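You operate a simulated robot arm through the tools that you are given. There is no shell and no other tool. Be economical: measure what you need, move in short steps, check, and stop when the job is done.

You are at the controls of a simulated robot arm. One attempt, no reset.

TASK
Pack the torch, latch the briefcase and turn the lock wheels to TWO.
Fine: torch in the side pocket; lower the lid, fingers clear of the rim; both latches shut, then all three wheels.

It is judged by the outcome, as a careful person would: the job done as asked, and still so three seconds after it is handed in. It fails if anything else is knocked over, pushed out of place, dropped, spilled or broken. Lids that push on must go on centred and level and be pressed home; caps that screw on are set level and turned clockwise until they are tight.

THE ROBOT
A 7-joint arm with a two-finger parallel gripper, fixed in place. Base frame: the origin is at the foot of the arm, x ahead of it, y to its left, z up; the work surface is at about z = 0.77. Units: m, rad, N and s.
With the tool pointing down near the work surface it reaches from about 0.34 to 0.78 m from the base axis. Its first joint turns from -2.897 to 2.897 rad. Payload 3.91 kg.
The tool frame sits at the grasp point between the pads (the TCP): z along the fingers, y along the line on which they close. The tips reach 0.03 m beyond it. The gripper opens to 0.11 m. The fingers are 0.02 m wide and 0.01 m thick; the gripper's body (0.048 by 0.112 m) begins 0.055 m behind the TCP.
Orientation is that of the tool frame in the base frame, as a unit quaternion [x, y, z, w]. With the fingers straight down and closing along the base's y, the tool's x points along the base's -x, its y along +y and its z along -z.

THE INTERFACE
- The arm moves only by the tool jog_arm. Its arguments are lists of equal length, an entry for each row: "delta_pos": the shift along the tool's x, y, z in m, a list of three; "turn": the turn, a rotation vector about the tool's x, y, z in rad, a list of three; "gripper": the finger opening in m, from 0 to 0.11. In form: {"delta_pos": [[x, y, z], ...], "turn": [[wx, wy, wz], ...], "gripper": [gripper, ...]}. A call has 1 to 8 rows; each row is the pose to reach, as a shift and turn from the pose commanded when the call began, along the tool's axes at that moment. Each row takes 0.2 s and may step no farther than 0.05 m and 0.15 rad from the row before; otherwise, or with a gripper value out of range, the whole call is refused. Where a pose cannot be reached the arm comes as near as it can. A force on the tool above 90 N (or 10 N above the force at the start of the call, whichever is more), or a blocked arm, ends the call early, and 0.2 s more pass. The fingers move at their own pace (about 0.153 m/s each) and stop on an object; they squeeze with about 42 N. The grip force told is the motor's: it shows also when the fingers shut on nothing. Time passes only in rows, and 0.2 s behind the last, so rows that repeat a pose let the fingers close. It gives the time, the measured TCP pose, the force on the tool (base axes), the opening and the grip force at its end, in the units of the frame above (readings bear some noise).
- Cameras (640 x 400 px; columns grow to the right, rows downward): "scene" is fixed at [0.0529, 0.4983, 1.4689]; the picture's right is [-0.65, -0.76, 0.00], its down [-0.43, 0.38, -0.82] and it looks along [0.62, -0.54, -0.57] (base axes); focal length 268 px, centre (320, 200). "wrist" rides on the gripper at [0.077, 0.007, -0.114] in the tool frame; the picture's right is [-0.09, 1.00, 0.00], its down [-0.80, -0.07, -0.59] and it looks along [-0.59, -0.05, 0.80] (tool axes); focal length 270 px, centre (320, 200). There is no depth. A picture from a camera that has moved, and an enlarged one, comes with that camera's place and axes in the base frame and with its lens.
- grab_frame(camera): a new picture of that camera. It takes no simulated time.
- slide_trunk(by): slides the trunk up (or, below 0, down) by that many m; the arm rides with it, the base frame stays. It gives what a move gives, with no picture.
- inspect(camera, box): a new picture of the part [left, top, right, bottom] of that camera's present view, enlarged. It takes no simulated time.
- job_done(): hands the job in; it is judged then, once.

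Work in short steps. Places have to be worked out from the pictures, the camera data and where the tool is seen: move nearer, look again, correct. Check each grasp and each placing, and mend what went wrong. You have 120 turns and 64 pictures in all, those below and enlarged ones among them. Open the gripper and draw the arm clear of the work before you hand the job in, unless the task says otherwise; then end with one line.

The tools are called as name(argument=value, ...) on one line, values as JSON. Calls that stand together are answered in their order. jog_arm: Moves the arm, as the interface text tells. Its arguments: {"type":"object","properties":{"delta_pos":{"type":"array","items":{"type":"array","items":{"type":"number"}}},"turn":{"type":"array","items":{"type":"array","items":{"type":"number"}}},"gripper":{"type":"array","items":{"type":"number"}}},"required":["delta_pos","turn","gripper"]} The other tools are called the same way: slide_trunk (by) slides the trunk up or down; grab_frame (camera) takes a picture; inspect (camera, box) takes an enlarged picture of a part of a camera's view; job_done () hands the job in.

At the start:

```text
time_s: 0.0
ee_pos: [0.4623, 0.1543, 1.2776]
orientation: [0.001, 1.0, 0.0, 0.0]
ft_force: [-1.0, 0.5, -0.1]
grip_width: 0.1098
gripper_force: 0.0
trunk travel left (down, up): [-0.575, 0.035]
```

scene: 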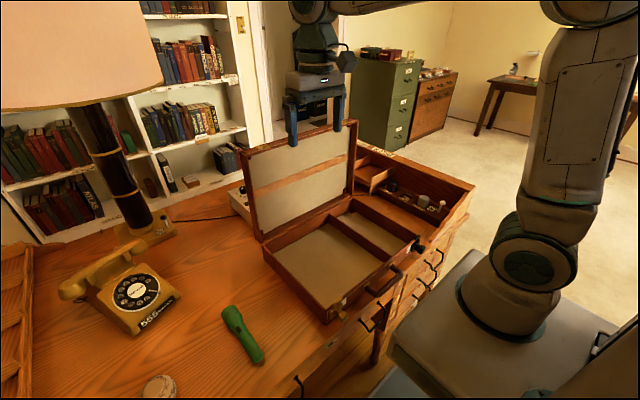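
wrist: 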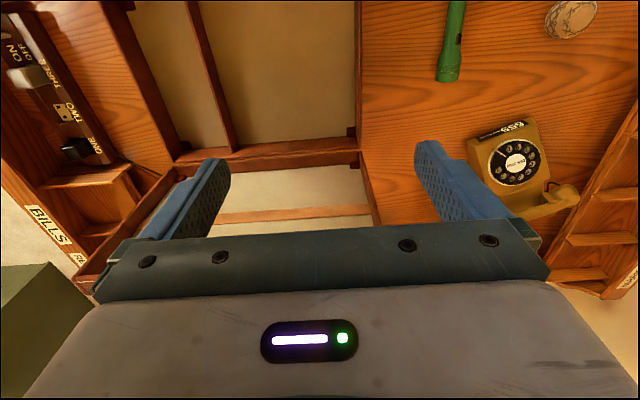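

I'll start by looking closer at the briefcase, torch and the labelled strip.

inspect(camera="scene", box=[220, 110, 480, 330])

inspect(camera="wrist", box=[0, 0, 200, 200])

inspect(camera="scene", box=[200, 280, 300, 380])

```text
1.82 times, centred on (350, 220) of scene
camera zoom: at [0.0529, 0.4983, 1.4689], right [-0.65, -0.76, 0.0], down [-0.43, 0.38, -0.82], along [0.62, -0.54, -0.57], focal length 486 px, centre (266, 164)
```

zoom: 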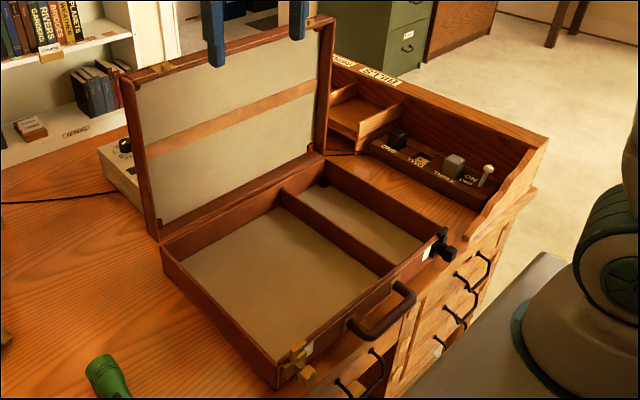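

```text
2.00 times, centred on (100, 100) of wrist
camera zoom: at [0.3848, 0.1609, 1.3931], right [0.09, 1.0, 0.0], down [0.8, -0.07, 0.59], along [0.59, -0.05, -0.8], focal length 541 px, centre (760, 400)
```

zoom: 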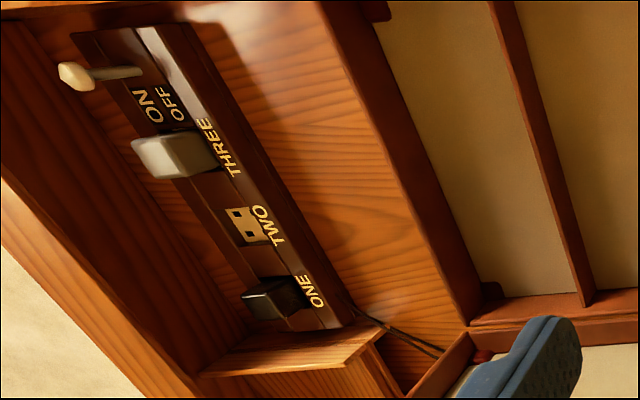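

```text
4.00 times, centred on (250, 330) of scene
camera zoom: at [0.0529, 0.4983, 1.4689], right [-0.65, -0.76, 0.0], down [-0.43, 0.38, -0.82], along [0.62, -0.54, -0.57], focal length 1070 px, centre (600, -320)
```

zoom: 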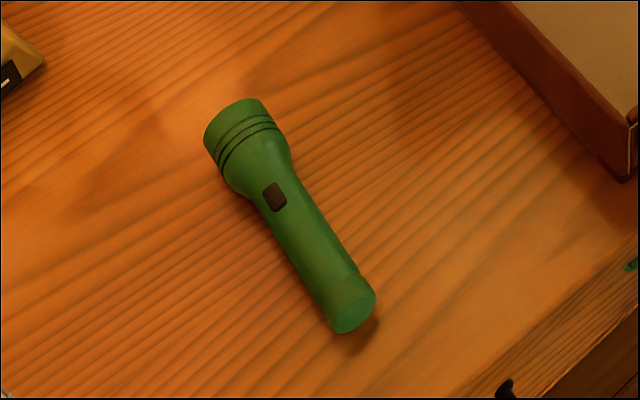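

The torch lies along base x near (0.37–0.54, 0.41); the case spans x 0.35–0.65, y ±0.21, rim z about 0.834, with the narrow side pocket at y about -0.07 to -0.21. I move above the torch and look.

jog_arm(delta_pos=[[0.0015, 0.031, 0.038], [0.003, 0.062, 0.076], [0.0045, 0.093, 0.114], [0.006, 0.124, 0.152], [0.0075, 0.155, 0.19], [0.009, 0.186, 0.228], [0.0105, 0.217, 0.266], [0.012, 0.248, 0.304]], turn=[[0, 0, 0], [0, 0, 0], [0, 0, 0], [0, 0, 0], [0, 0, 0], [0, 0, 0], [0, 0, 0], [0, 0, 0]], gripper=[0.11, 0.11, 0.11, 0.11, 0.11, 0.11, 0.11, 0.11])

grab_frame(camera="wrist")

grab_frame(camera="scene")

```text
time_s: 1.8
ee_pos: [0.4489, 0.4022, 0.973]
orientation: [0.0, 1.0, 0.0, -0.001]
ft_force: [-0.8, -0.2, -0.2]
grip_width: 0.1099
gripper_force: 0.0
trunk travel left (down, up): [-0.575, 0.035]
```

```text
58 pictures are left
camera wrist: at [0.3718, 0.41, 1.0878], right [0.09, 1.0, 0.0], down [0.8, -0.07, 0.59], along [0.59, -0.05, -0.8], focal length 270 px, centre (320, 200)
```

wrist: 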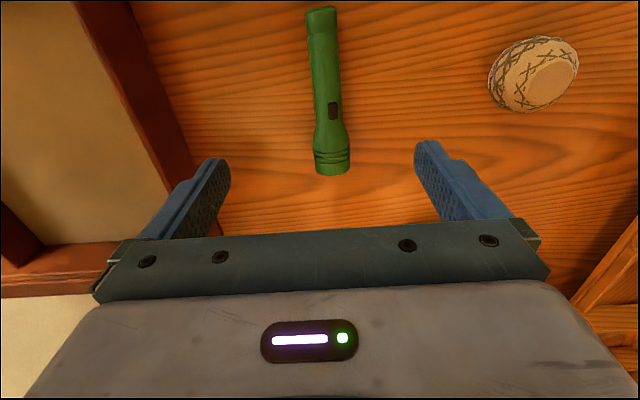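

```text
57 pictures are left
```

scene: 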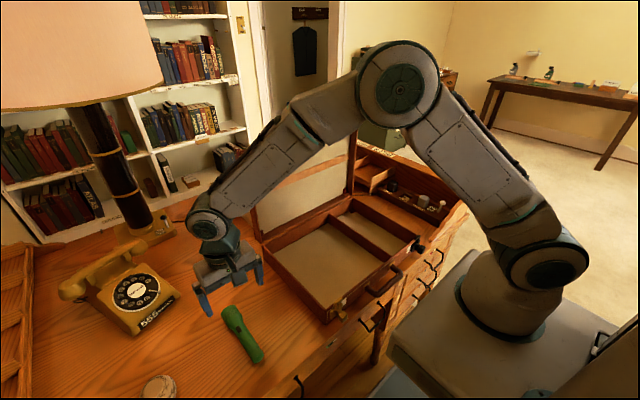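

The torch axis is at y≈0.409, with the body to grip around x≈0.455. I descend straddling it to z≈0.806 and close.

jog_arm(delta_pos=[[-0.002, 0.003, 0.045], [-0.006, 0.007, 0.09], [-0.006, 0.007, 0.135], [-0.006, 0.007, 0.166], [-0.006, 0.007, 0.166], [-0.006, 0.007, 0.166], [-0.006, 0.007, 0.166]], turn=[[0, 0, 0], [0, 0, 0], [0, 0, 0], [0, 0, 0], [0, 0, 0], [0, 0, 0], [0, 0, 0]], gripper=[0.11, 0.11, 0.11, 0.11, 0.02, 0.0, 0.0])

grab_frame(camera="wrist")

```text
time_s: 3.4
ee_pos: [0.4566, 0.4084, 0.8091]
orientation: [0.0, 1.0, 0.0, 0.0]
ft_force: [0.6, -0.4, 0.2]
grip_width: 0.028
gripper_force: 42.1
trunk travel left (down, up): [-0.575, 0.035]
```

```text
56 pictures are left
camera wrist: at [0.3788, 0.416, 0.9238], right [0.09, 1.0, 0.0], down [0.8, -0.07, 0.59], along [0.59, -0.05, -0.8], focal length 270 px, centre (320, 200)
```

wrist: 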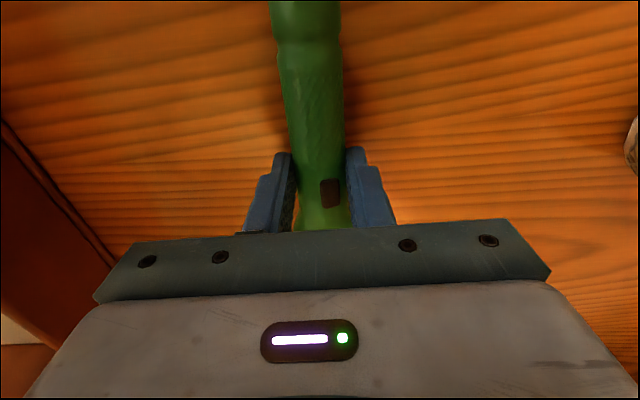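

Torch is held (28 mm). I lift it clear of the rim and carry it toward the pocket.

jog_arm(delta_pos=[[0, 0, -0.045], [0, 0, -0.09], [0, 0, -0.135], [-0.005, -0.03, -0.17], [-0.01, -0.078, -0.17], [-0.015, -0.126, -0.17], [-0.02, -0.174, -0.17], [-0.025, -0.222, -0.17]], turn=[[0, 0, 0], [0, 0, 0], [0, 0, 0], [0, 0, 0], [0, 0, 0], [0, 0, 0], [0, 0, 0], [0, 0, 0]], gripper=[0, 0, 0, 0, 0, 0, 0, 0])

jog_arm(delta_pos=[[-0.003, -0.045, 0], [-0.006, -0.09, 0], [-0.009, -0.135, 0], [-0.012, -0.18, 0], [-0.015, -0.225, 0], [-0.018, -0.27, 0], [-0.02, -0.315, 0], [-0.02, -0.328, 0]], turn=[[0, 0, 0], [0, 0, 0], [0, 0, 0], [0, 0, 0], [0, 0, 0], [0, 0, 0], [0, 0, 0], [0, 0, 0]], gripper=[0, 0, 0, 0, 0, 0, 0, 0])

grab_frame(camera="wrist")

grab_frame(camera="scene")

```text
time_s: 5.2
ee_pos: [0.4832, 0.1853, 0.9783]
orientation: [0.001, 1.0, 0.0, 0.0]
ft_force: [0.0, 0.1, -2.3]
grip_width: 0.028
gripper_force: 41.9
trunk travel left (down, up): [-0.575, 0.035]
```

```text
time_s: 7.0
ee_pos: [0.5009, -0.1435, 0.9784]
orientation: [0.001, 1.0, 0.0, -0.001]
ft_force: [0.6, 0.0, -1.4]
grip_width: 0.028
gripper_force: 41.6
trunk travel left (down, up): [-0.575, 0.035]
```

```text
55 pictures are left
camera wrist: at [0.4236, -0.1353, 1.0934], right [0.09, 1.0, 0.0], down [0.8, -0.07, 0.59], along [0.59, -0.05, -0.8], focal length 270 px, centre (320, 200)
```

wrist: 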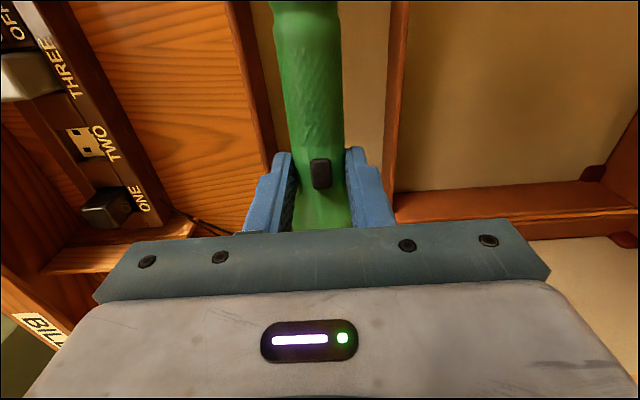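

```text
54 pictures are left
```

scene: 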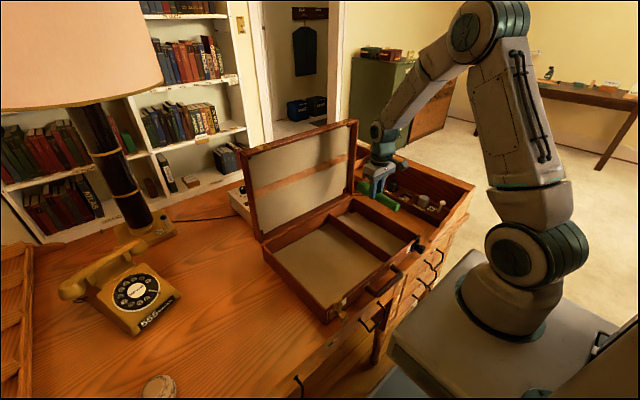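

Pocket spans about y -0.195 to -0.074, so centre is -0.135. I shift slightly and lower the torch close to the pocket floor.

jog_arm(delta_pos=[[0, 0.008, 0.03], [0, 0.008, 0.07], [0, 0.008, 0.11], [0, 0.008, 0.14], [0, 0.008, 0.151]], turn=[[0, 0, 0], [0, 0, 0], [0, 0, 0], [0, 0, 0], [0, 0, 0]], gripper=[0, 0, 0, 0, 0])

grab_frame(camera="wrist")

inspect(camera="scene", box=[300, 130, 460, 290])

```text
time_s: 8.2
ee_pos: [0.5011, -0.1339, 0.8265]
orientation: [0.0, 1.0, 0.0, 0.0]
ft_force: [-0.4, 0.3, -1.6]
grip_width: 0.0279
gripper_force: 42.6
trunk travel left (down, up): [-0.575, 0.035]
```

```text
53 pictures are left
camera wrist: at [0.4235, -0.1259, 0.9416], right [0.09, 1.0, 0.0], down [0.8, -0.07, 0.59], along [0.59, -0.05, -0.8], focal length 270 px, centre (320, 200)
```

wrist: 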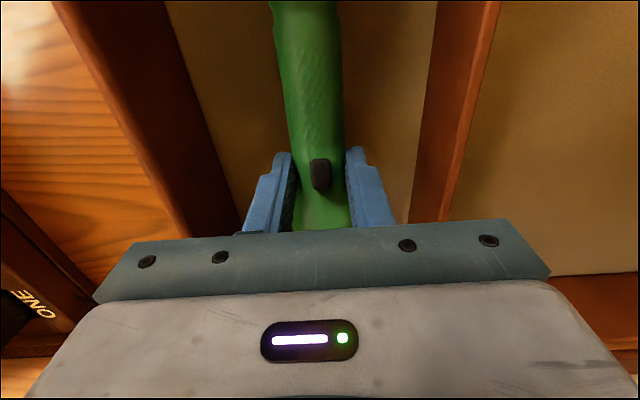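

```text
2.50 times, centred on (380, 210) of scene
camera zoom: at [0.0529, 0.4983, 1.4689], right [-0.65, -0.76, 0.0], down [-0.43, 0.38, -0.82], along [0.62, -0.54, -0.57], focal length 669 px, centre (170, 175)
```

zoom: 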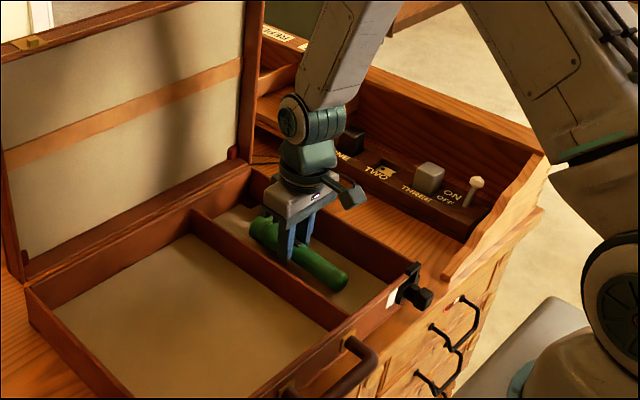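

It's in the pocket, nearly down. I lower in small steps until contact.

jog_arm(delta_pos=[[0, 0, 0.004], [0, 0, 0.008]], turn=[[0, 0, 0], [0, 0, 0]], gripper=[0, 0])

```text
time_s: 8.8
ee_pos: [0.5008, -0.133, 0.8214]
orientation: [0.001, 1.0, -0.001, 0.002]
ft_force: [-3.1, -1.2, 16.9]
grip_width: 0.028
gripper_force: 41.7
trunk travel left (down, up): [-0.575, 0.035]
```

Contact at z≈0.821: the torch is on the floor. I back off slightly, open and rise.

jog_arm(delta_pos=[[0, 0, -0.002], [0, 0, -0.002], [0, 0, -0.002], [0, 0, -0.04], [0, 0, -0.085], [0, 0, -0.13], [0, 0, -0.17]], turn=[[0, 0, 0], [0, 0, 0], [0, 0, 0], [0, 0, 0], [0, 0, 0], [0, 0, 0], [0, 0, 0]], gripper=[0.0, 0.06, 0.06, 0.06, 0.06, 0.06, 0.06])

grab_frame(camera="wrist")

```text
time_s: 10.4
ee_pos: [0.5005, -0.1336, 0.9887]
orientation: [0.0, 1.0, 0.0, 0.0]
ft_force: [0.0, -0.1, -0.6]
grip_width: 0.06
gripper_force: 0.1
trunk travel left (down, up): [-0.575, 0.035]
```

```text
51 pictures are left
camera wrist: at [0.4237, -0.1258, 1.1039], right [0.09, 1.0, 0.0], down [0.8, -0.07, 0.59], along [0.59, -0.05, -0.8], focal length 270 px, centre (320, 200)
```

wrist: 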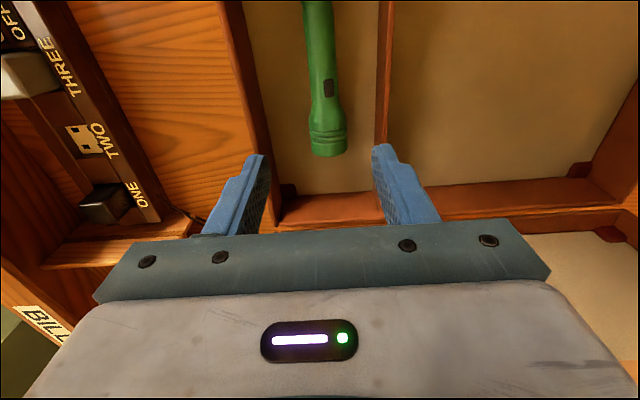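

The torch is settled in the side pocket. Now I inspect the front face for latches and wheels, and the lid edge.

inspect(camera="scene", box=[310, 220, 440, 330])

inspect(camera="scene", box=[230, 110, 380, 230])

```text
3.64 times, centred on (375, 275) of scene
camera zoom: at [0.0529, 0.4983, 1.4689], right [-0.65, -0.76, 0.0], down [-0.43, 0.38, -0.82], along [0.62, -0.54, -0.57], focal length 973 px, centre (120, -73)
```

zoom: 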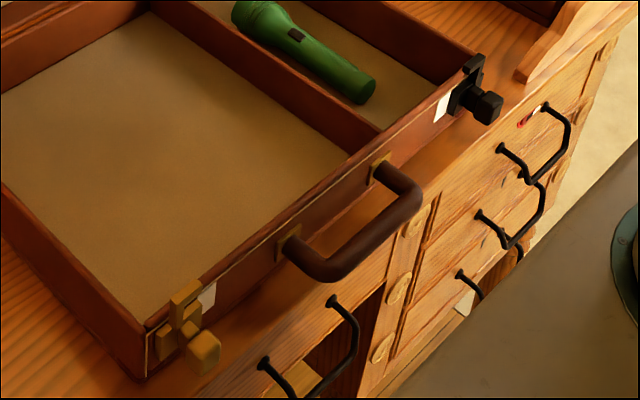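

```text
3.33 times, centred on (305, 170) of scene
camera zoom: at [0.0529, 0.4983, 1.4689], right [-0.65, -0.76, 0.0], down [-0.43, 0.38, -0.82], along [0.62, -0.54, -0.57], focal length 892 px, centre (370, 300)
```

zoom: 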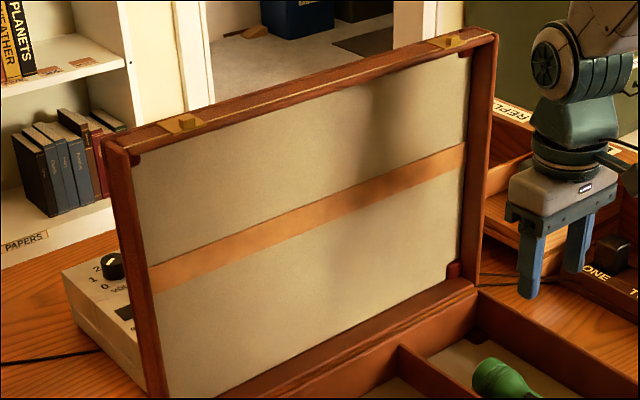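

The latches are knobbed levers on the front; the lid leans back at x≈0.70, top z≈1.15. I'll raise the hand, centre it, and rotate 90° so the fingers can straddle the lid's top edge and control it both ways.

jog_arm(delta_pos=[[0, 0.017, -0.034], [0, 0.034, -0.068], [0, 0.051, -0.102], [0, 0.068, -0.136], [0, 0.085, -0.17], [0, 0.102, -0.204], [0, 0.119, -0.238], [0, 0.134, -0.262]], turn=[[0, 0, 0.14], [0, 0, 0.28], [0, 0, 0.42], [0, 0, 0.56], [0, 0, 0.7], [0, 0, 0.84], [0, 0, 0.98], [0, 0, 1.12]], gripper=[0.11, 0.11, 0.11, 0.11, 0.11, 0.11, 0.11, 0.11])

jog_arm(delta_pos=[[0, 0, 0], [0, 0, 0], [0, 0, 0], [0, 0, 0]], turn=[[0, 0, 0.14], [0, 0, 0.28], [0, 0, 0.42], [0, 0, 0.451]], gripper=[0.11, 0.11, 0.11, 0.11])

grab_frame(camera="wrist")

grab_frame(camera="scene")

```text
time_s: 12.2
ee_pos: [0.4999, 0.0006, 1.2536]
orientation: [0.532, 0.847, 0.0, 0.0]
ft_force: [-0.6, 0.0, -0.2]
grip_width: 0.11
gripper_force: 0.1
trunk travel left (down, up): [-0.575, 0.035]
```

```text
time_s: 13.2
ee_pos: [0.5, -0.0008, 1.2512]
orientation: [0.708, 0.706, 0.0, 0.0]
ft_force: [-0.2, -0.6, -0.3]
grip_width: 0.11
gripper_force: 0.0
trunk travel left (down, up): [-0.575, 0.035]
```

```text
48 pictures are left
camera wrist: at [0.5077, 0.0778, 1.3659], right [1.0, -0.09, 0.0], down [-0.07, -0.8, 0.59], along [-0.05, -0.59, -0.8], focal length 270 px, centre (320, 200)
```

wrist: 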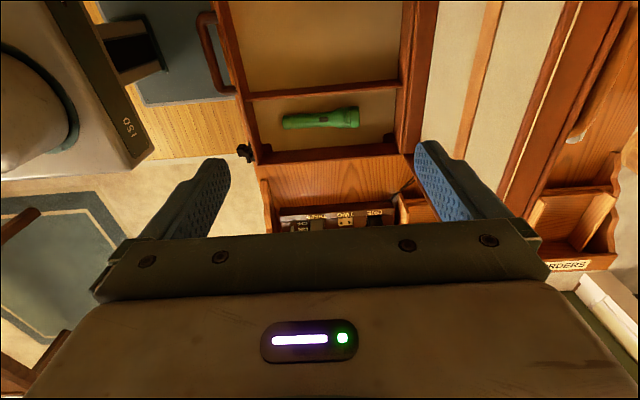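

```text
47 pictures are left
```

scene: 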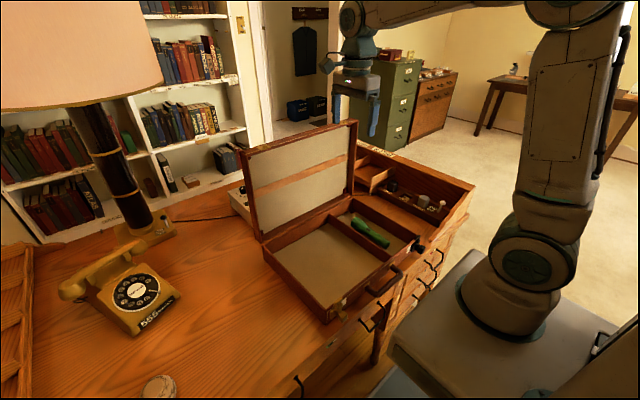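

The wrist camera sees the lid's top edge to the right; I enlarge it to locate it.

inspect(camera="wrist", box=[400, 0, 640, 150])

```text
2.67 times, centred on (520, 75) of wrist
camera zoom: at [0.5077, 0.0778, 1.3659], right [1.0, -0.09, 0.0], down [-0.07, -0.8, 0.59], along [-0.05, -0.59, -0.8], focal length 721 px, centre (-213, 533)
```

zoom: 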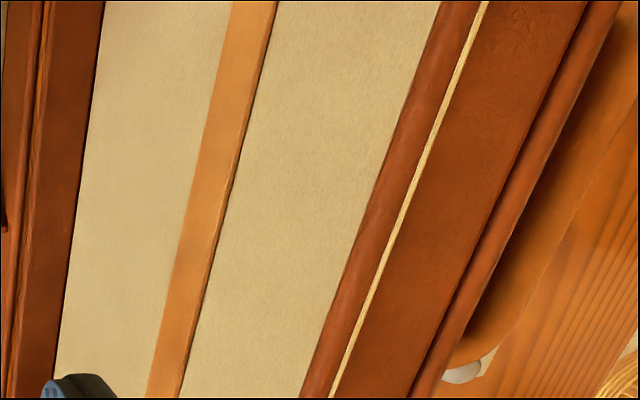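

The lid's top spans x≈0.675–0.713 at z≈1.15. I move over it at the present height, then look before lowering.

jog_arm(delta_pos=[[0, 0.045, 0], [0, 0.09, 0], [0, 0.135, 0], [0, 0.18, 0], [0, 0.197, 0.0]], turn=[[0, 0, 0], [0, 0, 0], [0, 0, 0], [0, 0, 0], [0, 0, 0]], gripper=[0.11, 0.11, 0.11, 0.11, 0.11])

grab_frame(camera="wrist")

```text
time_s: 14.4
ee_pos: [0.6968, -0.0015, 1.2514]
orientation: [0.708, 0.707, 0.0, 0.0]
ft_force: [0.1, 0.8, -0.5]
grip_width: 0.11
gripper_force: 0.0
trunk travel left (down, up): [-0.575, 0.035]
```

```text
45 pictures are left
camera wrist: at [0.7054, 0.0776, 1.3659], right [1.0, -0.09, 0.0], down [-0.07, -0.8, 0.59], along [-0.05, -0.59, -0.8], focal length 270 px, centre (320, 200)
```

wrist: 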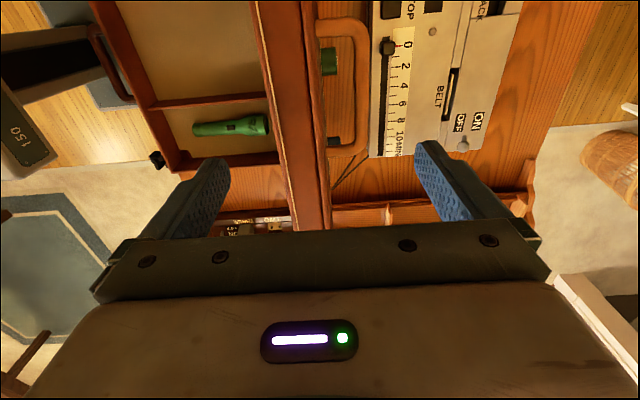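

The lid edge sits between the fingers (x≈0.663–0.701). I recentre a bit and lower so the fingers straddle it.

jog_arm(delta_pos=[[0, -0.01, 0.04], [0, -0.012, 0.08], [0, -0.012, 0.11]], turn=[[0, 0, 0], [0, 0, 0], [0, 0, 0]], gripper=[0.11, 0.11, 0.11])

inspect(camera="scene", box=[230, 70, 430, 250])

```text
time_s: 15.2
ee_pos: [0.687, 0.0003, 1.141]
orientation: [0.708, 0.707, 0.0, -0.001]
ft_force: [0.3, -0.7, 0.0]
grip_width: 0.1104
gripper_force: 0.1
trunk travel left (down, up): [-0.575, 0.035]
```

```text
2.22 times, centred on (330, 160) of scene
camera zoom: at [0.0529, 0.4983, 1.4689], right [-0.65, -0.76, 0.0], down [-0.43, 0.38, -0.82], along [0.62, -0.54, -0.57], focal length 594 px, centre (298, 289)
```

zoom: 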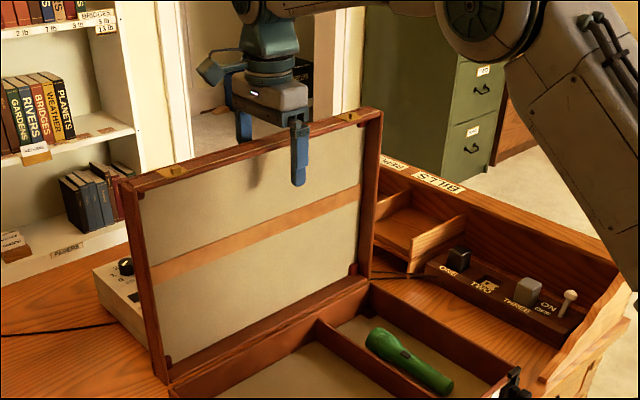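

Nicely straddled. I pull toward the base by 6 cm so the rear finger nudges the lid, then look.

jog_arm(delta_pos=[[0, -0.02, 0], [0, -0.035, 0], [0, -0.045, 0], [0, -0.055, 0], [0, -0.065, 0]], turn=[[0, 0, 0], [0, 0, 0], [0, 0, 0], [0, 0, 0], [0, 0, 0]], gripper=[0.11, 0.11, 0.11, 0.11, 0.11])

grab_frame(camera="wrist")

```text
time_s: 16.4
ee_pos: [0.6207, -0.0, 1.1408]
orientation: [0.707, 0.707, -0.001, -0.001]
ft_force: [-0.3, 0.2, -0.7]
grip_width: 0.1102
gripper_force: 0.0
trunk travel left (down, up): [-0.575, 0.035]
```

```text
43 pictures are left
camera wrist: at [0.6271, 0.0782, 1.2555], right [1.0, -0.09, 0.0], down [-0.07, -0.8, 0.59], along [-0.05, -0.59, -0.8], focal length 270 px, centre (320, 200)
```

wrist: 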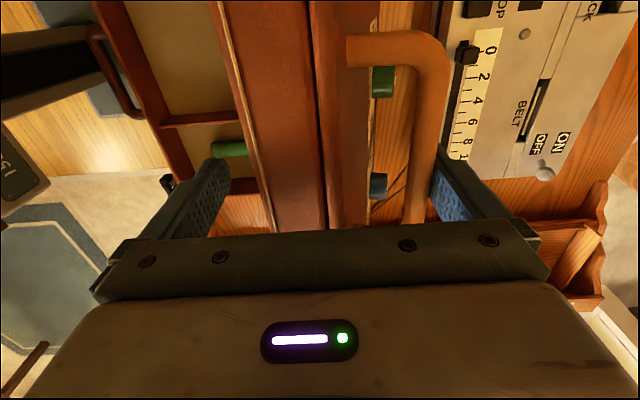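

The lid seems to have followed, and there is a handle-like bar and coloured items on its outside. Scene view to check.

inspect(camera="scene", box=[230, 70, 430, 250])

inspect(camera="wrist", box=[300, 0, 480, 230])

```text
2.22 times, centred on (330, 160) of scene
camera zoom: at [0.0529, 0.4983, 1.4689], right [-0.65, -0.76, 0.0], down [-0.43, 0.38, -0.82], along [0.62, -0.54, -0.57], focal length 594 px, centre (298, 289)
```

zoom: 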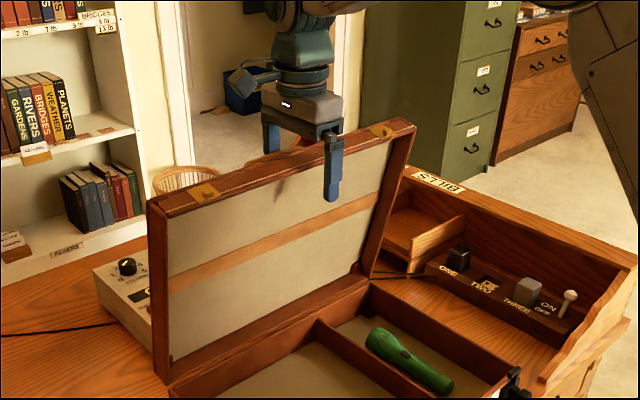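

```text
1.74 times, centred on (390, 115) of wrist
camera zoom: at [0.6271, 0.0782, 1.2555], right [1.0, -0.09, 0.0], down [-0.07, -0.8, 0.59], along [-0.05, -0.59, -0.8], focal length 470 px, centre (198, 348)
```

zoom: 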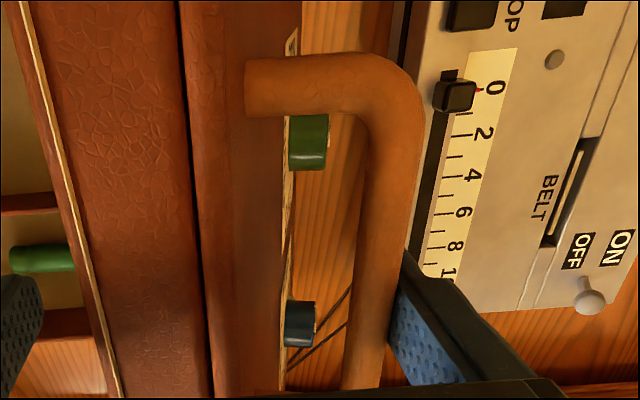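

The lid followed with its outer handle against the rear finger; it's about at its balance point. I pull another 4 cm (slightly lower, following the arc) and see whether the lid stays against the rear finger or tips onto the front one.

jog_arm(delta_pos=[[0, -0.01, 0], [0, -0.02, 0.001], [0, -0.03, 0.003], [0, -0.04, 0.005], [0, -0.04, 0.005]], turn=[[0, 0, 0], [0, 0, 0], [0, 0, 0], [0, 0, 0], [0, 0, 0]], gripper=[0.11, 0.11, 0.11, 0.11, 0.11])

grab_frame(camera="wrist")

```text
time_s: 17.6
ee_pos: [0.5808, -0.0009, 1.1366]
orientation: [0.707, 0.707, 0.0, 0.0]
ft_force: [0.0, -0.4, -0.3]
grip_width: 0.11
gripper_force: 0.0
trunk travel left (down, up): [-0.575, 0.035]
```

```text
40 pictures are left
camera wrist: at [0.5871, 0.0777, 1.2508], right [1.0, -0.09, 0.0], down [-0.07, -0.8, 0.59], along [-0.05, -0.59, -0.8], focal length 270 px, centre (320, 200)
```

wrist: 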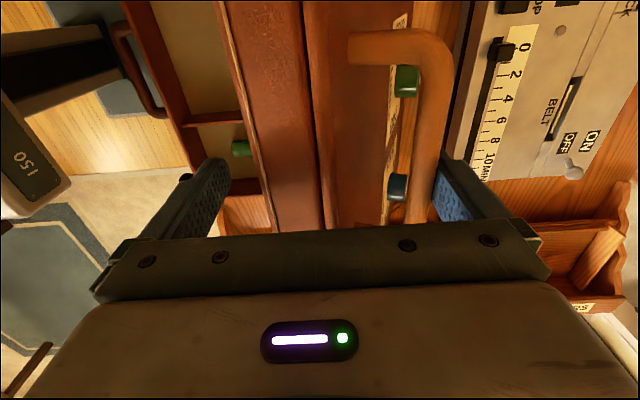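

It hasn't tipped onto the front finger, suggesting hinge friction. I back off 1.5 cm and check whether the lid stays put.

jog_arm(delta_pos=[[0, 0.008, 0], [0, 0.015, 0], [0, 0.015, 0]], turn=[[0, 0, 0], [0, 0, 0], [0, 0, 0]], gripper=[0.11, 0.11, 0.11])

grab_frame(camera="wrist")

```text
time_s: 18.4
ee_pos: [0.5956, 0.0007, 1.1352]
orientation: [0.707, 0.707, 0.0, -0.001]
ft_force: [0.4, -0.1, 0.5]
grip_width: 0.1099
gripper_force: 0.0
trunk travel left (down, up): [-0.575, 0.035]
```

```text
39 pictures are left
camera wrist: at [0.6025, 0.0778, 1.2508], right [1.0, -0.09, 0.0], down [-0.07, -0.8, 0.59], along [-0.05, -0.59, -0.8], focal length 270 px, centre (320, 200)
```

wrist: 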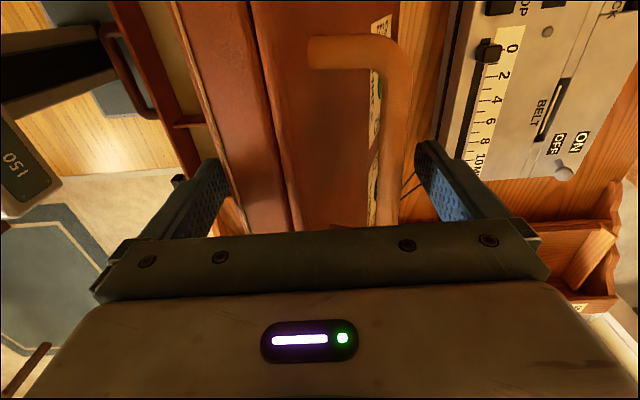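

The lid stayed roughly in place. I wait a second to see if it creeps.

jog_arm(delta_pos=[[0, 0, 0], [0, 0, 0], [0, 0, 0], [0, 0, 0], [0, 0, 0]], turn=[[0, 0, 0], [0, 0, 0], [0, 0, 0], [0, 0, 0], [0, 0, 0]], gripper=[0.11, 0.11, 0.11, 0.11, 0.11])

grab_frame(camera="wrist")

```text
time_s: 19.6
ee_pos: [0.5969, 0.0006, 1.1359]
orientation: [0.707, 0.707, 0.0, 0.001]
ft_force: [-0.1, -0.1, 0.4]
grip_width: 0.1098
gripper_force: 0.1
trunk travel left (down, up): [-0.575, 0.035]
```

```text
38 pictures are left
camera wrist: at [0.6025, 0.0779, 1.2509], right [1.0, -0.09, 0.0], down [-0.07, -0.8, 0.59], along [-0.05, -0.59, -0.8], focal length 270 px, centre (320, 200)
```

wrist: 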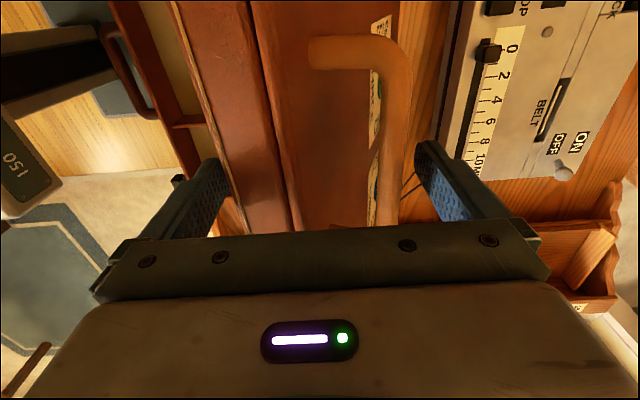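

The lid stays put. I continue lowering it with the rear finger on the handle, along the arc to about 50°.

jog_arm(delta_pos=[[0, -0.022, 0.006], [0, -0.044, 0.016], [0, -0.066, 0.029], [0, -0.088, 0.044], [0, -0.108, 0.06], [0, -0.108, 0.06]], turn=[[0, 0, 0], [0, 0, 0], [0, 0, 0], [0, 0, 0], [0, 0, 0], [0, 0, 0]], gripper=[0.11, 0.11, 0.11, 0.11, 0.11, 0.11])

inspect(camera="scene", box=[230, 70, 430, 250])

grab_frame(camera="wrist")

```text
time_s: 21.0
ee_pos: [0.4876, -0.0007, 1.0759]
orientation: [0.707, 0.707, 0.0, 0.0]
ft_force: [0.8, -0.1, 1.1]
grip_width: 0.1097
gripper_force: 0.1
trunk travel left (down, up): [-0.575, 0.035]
```

```text
2.22 times, centred on (330, 160) of scene
camera zoom: at [0.0529, 0.4983, 1.4689], right [-0.65, -0.76, 0.0], down [-0.43, 0.38, -0.82], along [0.62, -0.54, -0.57], focal length 594 px, centre (298, 289)
```

zoom: 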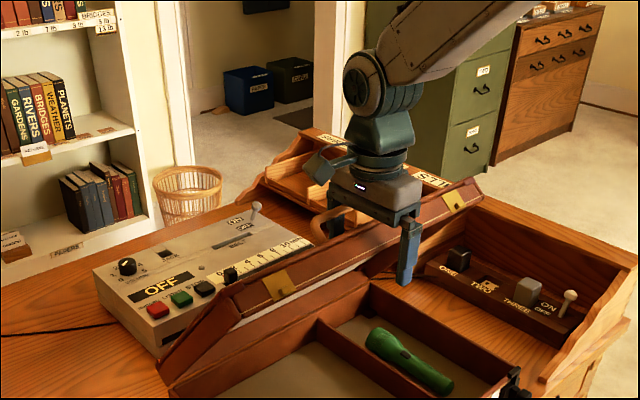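

```text
36 pictures are left
camera wrist: at [0.494, 0.0775, 1.1905], right [1.0, -0.09, 0.0], down [-0.07, -0.8, 0.59], along [-0.05, -0.59, -0.8], focal length 270 px, centre (320, 200)
```

wrist: 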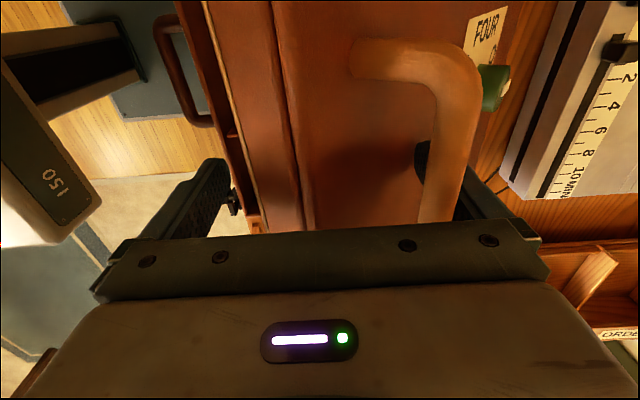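

Lid at about 50°, with a small +x reaction (rear finger pushing, so hinge friction). I back off 1.5 cm and wait, to check it holds.

jog_arm(delta_pos=[[0, 0.008, 0], [0, 0.015, 0], [0, 0.015, 0], [0, 0.015, 0]], turn=[[0, 0, 0], [0, 0, 0], [0, 0, 0], [0, 0, 0]], gripper=[0.11, 0.11, 0.11, 0.11])

grab_frame(camera="wrist")

```text
time_s: 22.0
ee_pos: [0.5025, 0.0004, 1.0765]
orientation: [0.707, 0.707, 0.001, 0.0]
ft_force: [0.0, -0.3, 0.1]
grip_width: 0.11
gripper_force: 0.0
trunk travel left (down, up): [-0.575, 0.035]
```

```text
35 pictures are left
camera wrist: at [0.5093, 0.0779, 1.1909], right [1.0, -0.09, 0.0], down [-0.07, -0.8, 0.59], along [-0.05, -0.59, -0.8], focal length 270 px, centre (320, 200)
```

wrist: 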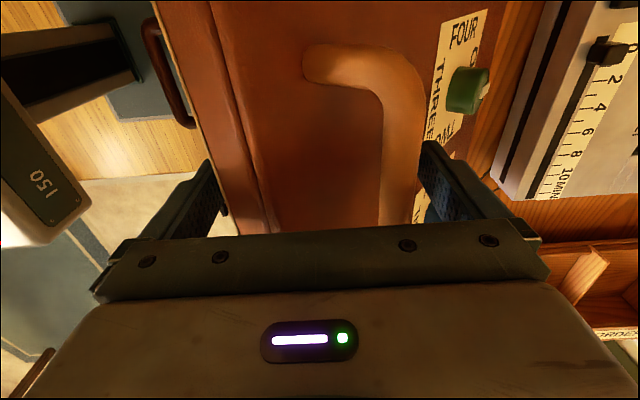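

The lid may have crept a bit; I wait another second without moving and compare.

jog_arm(delta_pos=[[0, 0, 0], [0, 0, 0], [0, 0, 0], [0, 0, 0], [0, 0, 0]], turn=[[0, 0, 0], [0, 0, 0], [0, 0, 0], [0, 0, 0], [0, 0, 0]], gripper=[0.11, 0.11, 0.11, 0.11, 0.11])

inspect(camera="wrist", box=[120, 0, 520, 250])

```text
time_s: 23.2
ee_pos: [0.5035, 0.0005, 1.0776]
orientation: [0.707, 0.708, 0.0, 0.0]
ft_force: [-0.1, -0.2, -0.2]
grip_width: 0.1096
gripper_force: 0.0
trunk travel left (down, up): [-0.575, 0.035]
```

```text
1.60 times, centred on (320, 125) of wrist
camera zoom: at [0.5093, 0.0779, 1.191], right [1.0, -0.09, 0.0], down [-0.07, -0.8, 0.59], along [-0.05, -0.59, -0.8], focal length 432 px, centre (320, 320)
```

zoom: 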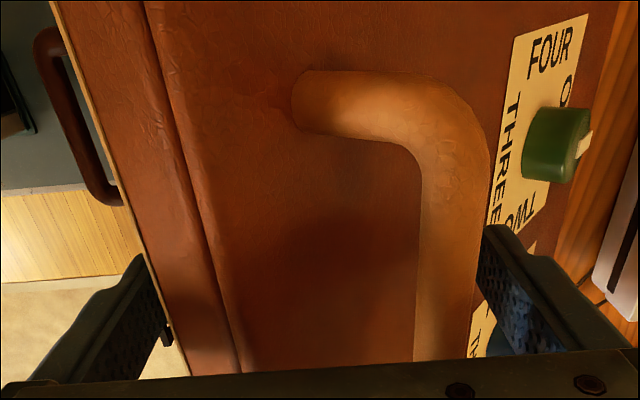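

The lid holds by friction. I continue pushing it along the arc toward about 30°.

jog_arm(delta_pos=[[0, -0.015, 0.0], [0, -0.036, 0.012], [0, -0.057, 0.028], [0, -0.078, 0.046], [0, -0.098, 0.065], [0, -0.098, 0.065]], turn=[[0, 0, 0], [0, 0, 0], [0, 0, 0], [0, 0, 0], [0, 0, 0], [0, 0, 0]], gripper=[0.11, 0.11, 0.11, 0.11, 0.11, 0.11])

inspect(camera="scene", box=[230, 110, 480, 330])

```text
time_s: 24.6
ee_pos: [0.4041, -0.0, 1.0115]
orientation: [0.708, 0.707, 0.0, -0.001]
ft_force: [1.0, 0.1, 0.1]
grip_width: 0.1099
gripper_force: 0.1
trunk travel left (down, up): [-0.575, 0.035]
```

```text
1.82 times, centred on (355, 220) of scene
camera zoom: at [0.0529, 0.4983, 1.4689], right [-0.65, -0.76, 0.0], down [-0.43, 0.38, -0.82], along [0.62, -0.54, -0.57], focal length 486 px, centre (256, 164)
```

zoom: 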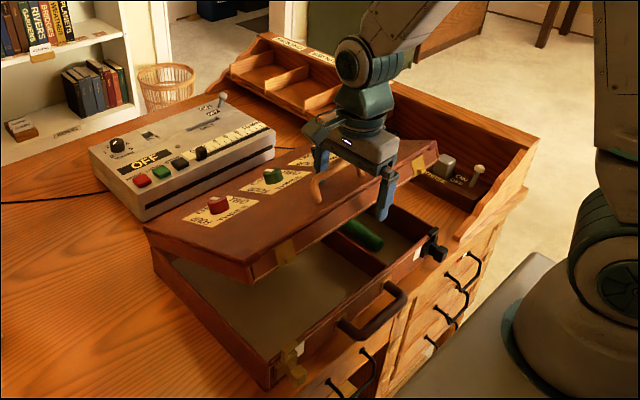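

The lid rests at about 30° and three dials (red, green, blue) sit on top. I raise the hand clear, close the fingers, and move above the lid's front strip left of the handle.

jog_arm(delta_pos=[[0, 0.004, -0.02], [0, 0.004, -0.06], [0, 0.004, -0.1], [0.035, 0.01, -0.11], [0.07, 0.02, -0.11], [0.1, 0.026, -0.11], [0.1, 0.026, -0.11]], turn=[[0, 0, 0], [0, 0, 0], [0, 0, 0], [0, 0, 0], [0, 0, 0], [0, 0, 0], [0, 0, 0]], gripper=[0.11, 0.11, 0.11, 0.05, 0.0, 0.0, 0.0])

grab_frame(camera="wrist")

inspect(camera="scene", box=[230, 110, 480, 330])

```text
time_s: 26.2
ee_pos: [0.4306, 0.1004, 1.1216]
orientation: [0.707, 0.707, 0.0, 0.0]
ft_force: [-0.6, 0.6, -0.5]
grip_width: 0.0001
gripper_force: 37.4
trunk travel left (down, up): [-0.575, 0.035]
```

```text
32 pictures are left
camera wrist: at [0.4377, 0.1786, 1.2362], right [1.0, -0.09, 0.0], down [-0.07, -0.8, 0.59], along [-0.05, -0.59, -0.8], focal length 270 px, centre (320, 200)
```

wrist: 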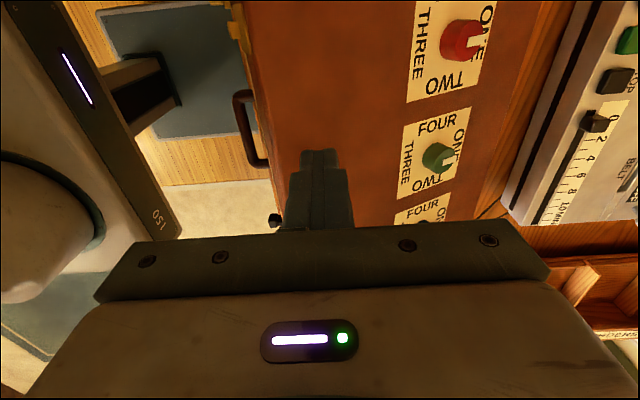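

```text
1.82 times, centred on (355, 220) of scene
camera zoom: at [0.0529, 0.4983, 1.4689], right [-0.65, -0.76, 0.0], down [-0.43, 0.38, -0.82], along [0.62, -0.54, -0.57], focal length 486 px, centre (256, 164)
```

zoom: 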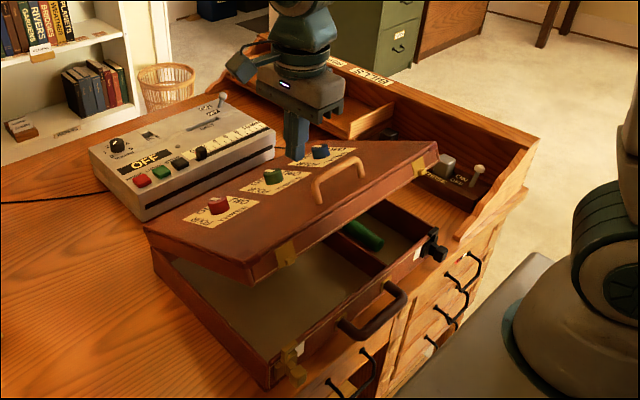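

Lid holds at ~28°. I press down on the front strip along the arc, first to roughly 10°.

jog_arm(delta_pos=[[0, -0.012, 0.045], [0, -0.012, 0.086], [0, -0.023, 0.103], [0, -0.034, 0.12], [0, -0.043, 0.14], [0, -0.05, 0.158]], turn=[[0, 0, 0], [0, 0, 0], [0, 0, 0], [0, 0, 0], [0, 0, 0], [0, 0, 0]], gripper=[0, 0, 0, 0, 0, 0])

inspect(camera="scene", box=[230, 110, 480, 330])

```text
time_s: 27.6
ee_pos: [0.3814, 0.0995, 0.9629]
orientation: [0.707, 0.707, 0.001, 0.0]
ft_force: [0.3, -0.3, 0.5]
grip_width: 0.0
gripper_force: 37.8
trunk travel left (down, up): [-0.575, 0.035]
```

```text
1.82 times, centred on (355, 220) of scene
camera zoom: at [0.0529, 0.4983, 1.4689], right [-0.65, -0.76, 0.0], down [-0.43, 0.38, -0.82], along [0.62, -0.54, -0.57], focal length 486 px, centre (256, 164)
```

zoom: 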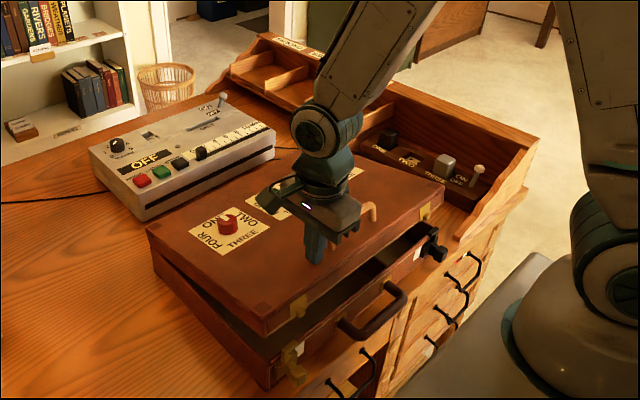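

Working well. I continue gently to closed.

jog_arm(delta_pos=[[0, -0.006, 0.015], [0, -0.01, 0.03], [0, -0.013, 0.045], [0, -0.014, 0.055], [0, -0.014, 0.06]], turn=[[0, 0, 0], [0, 0, 0], [0, 0, 0], [0, 0, 0], [0, 0, 0]], gripper=[0, 0, 0, 0, 0])

inspect(camera="scene", box=[230, 110, 480, 330])

```text
time_s: 29.0
ee_pos: [0.3664, 0.0989, 0.9086]
orientation: [0.707, 0.707, 0.006, 0.003]
ft_force: [-13.2, -5.0, 73.1]
grip_width: 0.0001
gripper_force: 38.5
trunk travel left (down, up): [-0.575, 0.035]
stopped in row 5: the force on the tool passed its limit (the readings are from after the stop); the commanded pose is now the measured one
```

```text
1.82 times, centred on (355, 220) of scene
camera zoom: at [0.0529, 0.4983, 1.4689], right [-0.65, -0.76, 0.0], down [-0.43, 0.38, -0.82], along [0.62, -0.54, -0.57], focal length 486 px, centre (256, 164)
```

zoom: 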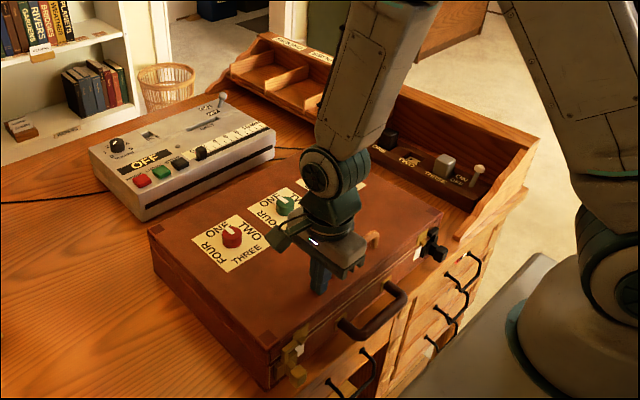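

The lid is pressed shut (top z≈0.878). I rise off it and inspect the latches and dials.

jog_arm(delta_pos=[[0, 0, -0.04], [0, 0, -0.08], [0, 0.03, -0.12], [0, 0.06, -0.16], [0, 0.09, -0.19]], turn=[[0, 0, 0], [0, 0, 0], [0, 0, 0], [0, 0, 0], [0, 0, 0]], gripper=[0, 0, 0, 0, 0])

inspect(camera="scene", box=[290, 250, 390, 330])

inspect(camera="scene", box=[370, 210, 450, 274])

inspect(camera="scene", box=[260, 180, 420, 300])

```text
time_s: 30.2
ee_pos: [0.4579, 0.1004, 1.0984]
orientation: [0.707, 0.707, 0.003, 0.002]
ft_force: [-0.1, 0.3, 0.3]
grip_width: 0.0002
gripper_force: 37.6
trunk travel left (down, up): [-0.575, 0.035]
```

```text
5.00 times, centred on (340, 290) of scene
camera zoom: at [0.0529, 0.4983, 1.4689], right [-0.65, -0.76, 0.0], down [-0.43, 0.38, -0.82], along [0.62, -0.54, -0.57], focal length 1337 px, centre (220, -250)
```

zoom: 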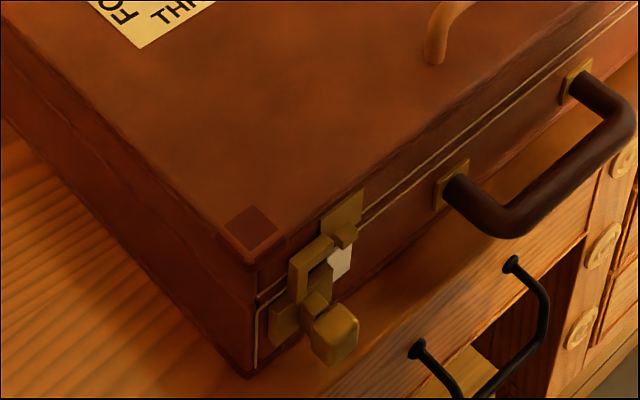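

```text
6.25 times, centred on (410, 242) of scene
camera zoom: at [0.0529, 0.4983, 1.4689], right [-0.65, -0.76, 0.0], down [-0.43, 0.38, -0.82], along [0.62, -0.54, -0.57], focal length 1672 px, centre (-242, -62)
```

zoom: 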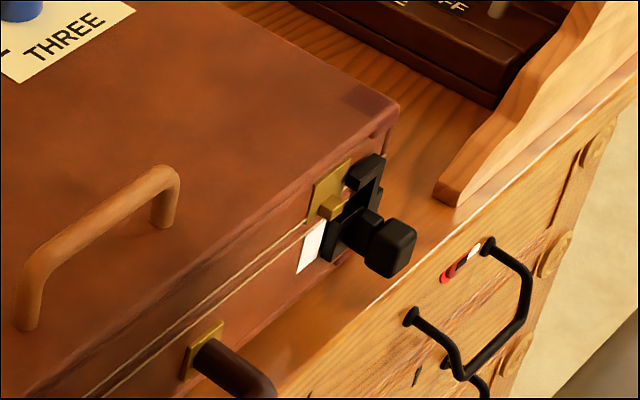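

```text
3.33 times, centred on (340, 240) of scene
camera zoom: at [0.0529, 0.4983, 1.4689], right [-0.65, -0.76, 0.0], down [-0.43, 0.38, -0.82], along [0.62, -0.54, -0.57], focal length 892 px, centre (253, 67)
```

zoom: 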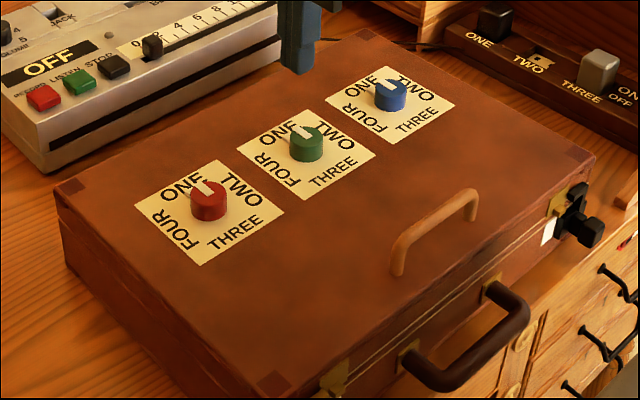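

Dials point to ONE (need a 90° clockwise turn to TWO). The latches look like hooks with knobs beside brass catches. I turn the hand back so the wrist camera sits on the robot side and look at the left latch up close.

jog_arm(delta_pos=[[0.006, -0.015, 0.005], [0.012, -0.03, 0.01], [0.018, -0.045, 0.02], [0.025, -0.06, 0.035], [0.031, -0.075, 0.05], [0.037, -0.09, 0.065], [0.043, -0.105, 0.08], [0.05, -0.118, 0.09]], turn=[[0, 0, -0.14], [0, 0, -0.28], [0, 0, -0.42], [0, 0, -0.56], [0, 0, -0.7], [0, 0, -0.84], [0, 0, -0.98], [0, 0, -1.12]], gripper=[0, 0, 0, 0, 0, 0, 0, 0])

jog_arm(delta_pos=[[0, 0, 0], [0, 0, 0], [0, 0, 0], [0, 0, 0]], turn=[[0, 0, -0.14], [0, 0, -0.28], [0, 0, -0.42], [0, 0, -0.451]], gripper=[0, 0, 0, 0])

grab_frame(camera="wrist")

```text
time_s: 32.0
ee_pos: [0.3408, 0.1505, 1.0049]
orientation: [0.223, 0.975, 0.002, 0.004]
ft_force: [0.8, -0.4, -0.5]
grip_width: 0.0
gripper_force: 37.3
trunk travel left (down, up): [-0.575, 0.035]
```

```text
time_s: 33.0
ee_pos: [0.3414, 0.1503, 1.0052]
orientation: [-0.001, 1.0, 0.002, 0.005]
ft_force: [0.9, 0.0, 0.0]
grip_width: 0.0
gripper_force: 38.0
trunk travel left (down, up): [-0.575, 0.035]
```

```text
25 pictures are left
camera wrist: at [0.2628, 0.1576, 1.1195], right [0.09, 1.0, 0.0], down [0.8, -0.07, 0.6], along [0.6, -0.05, -0.8], focal length 270 px, centre (320, 200)
```

wrist: 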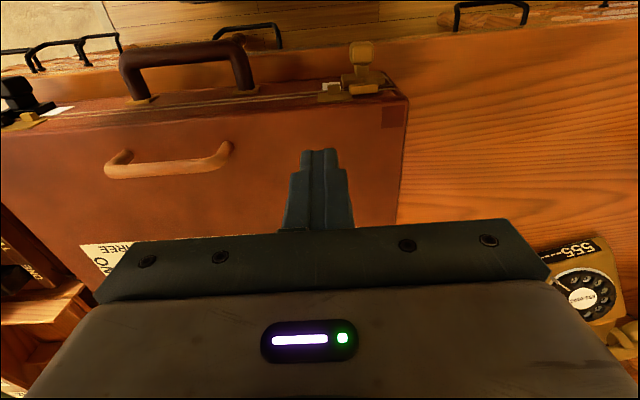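

I enlarge both latches in this view.

inspect(camera="wrist", box=[300, 30, 420, 110])

inspect(camera="wrist", box=[0, 60, 100, 140])

```text
5.00 times, centred on (360, 70) of wrist
camera zoom: at [0.2628, 0.1576, 1.1195], right [0.09, 1.0, 0.0], down [0.8, -0.07, 0.6], along [0.6, -0.05, -0.8], focal length 1351 px, centre (120, 850)
```

zoom: 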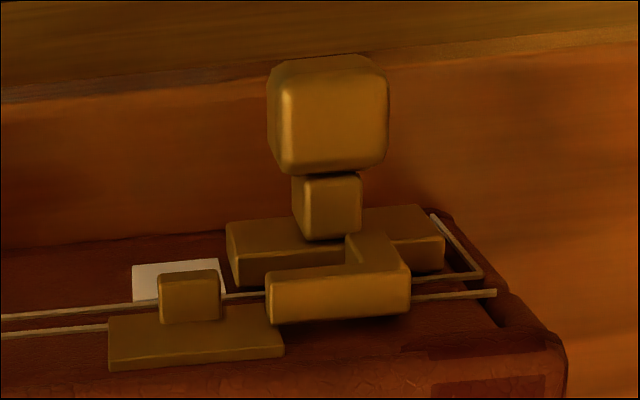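

```text
5.00 times, centred on (50, 100) of wrist
camera zoom: at [0.2628, 0.1576, 1.1195], right [0.09, 1.0, 0.0], down [0.8, -0.07, 0.6], along [0.6, -0.05, -0.8], focal length 1351 px, centre (1670, 700)
```

zoom: 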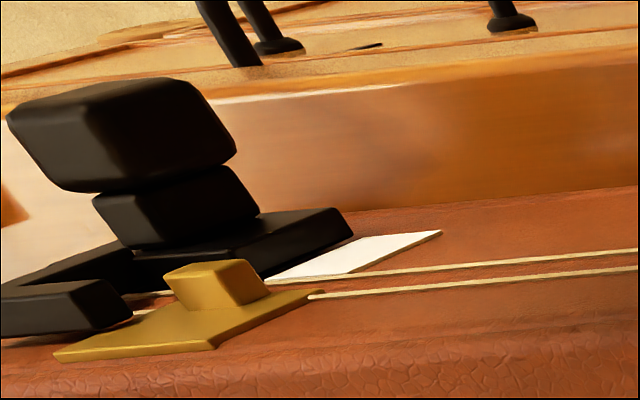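

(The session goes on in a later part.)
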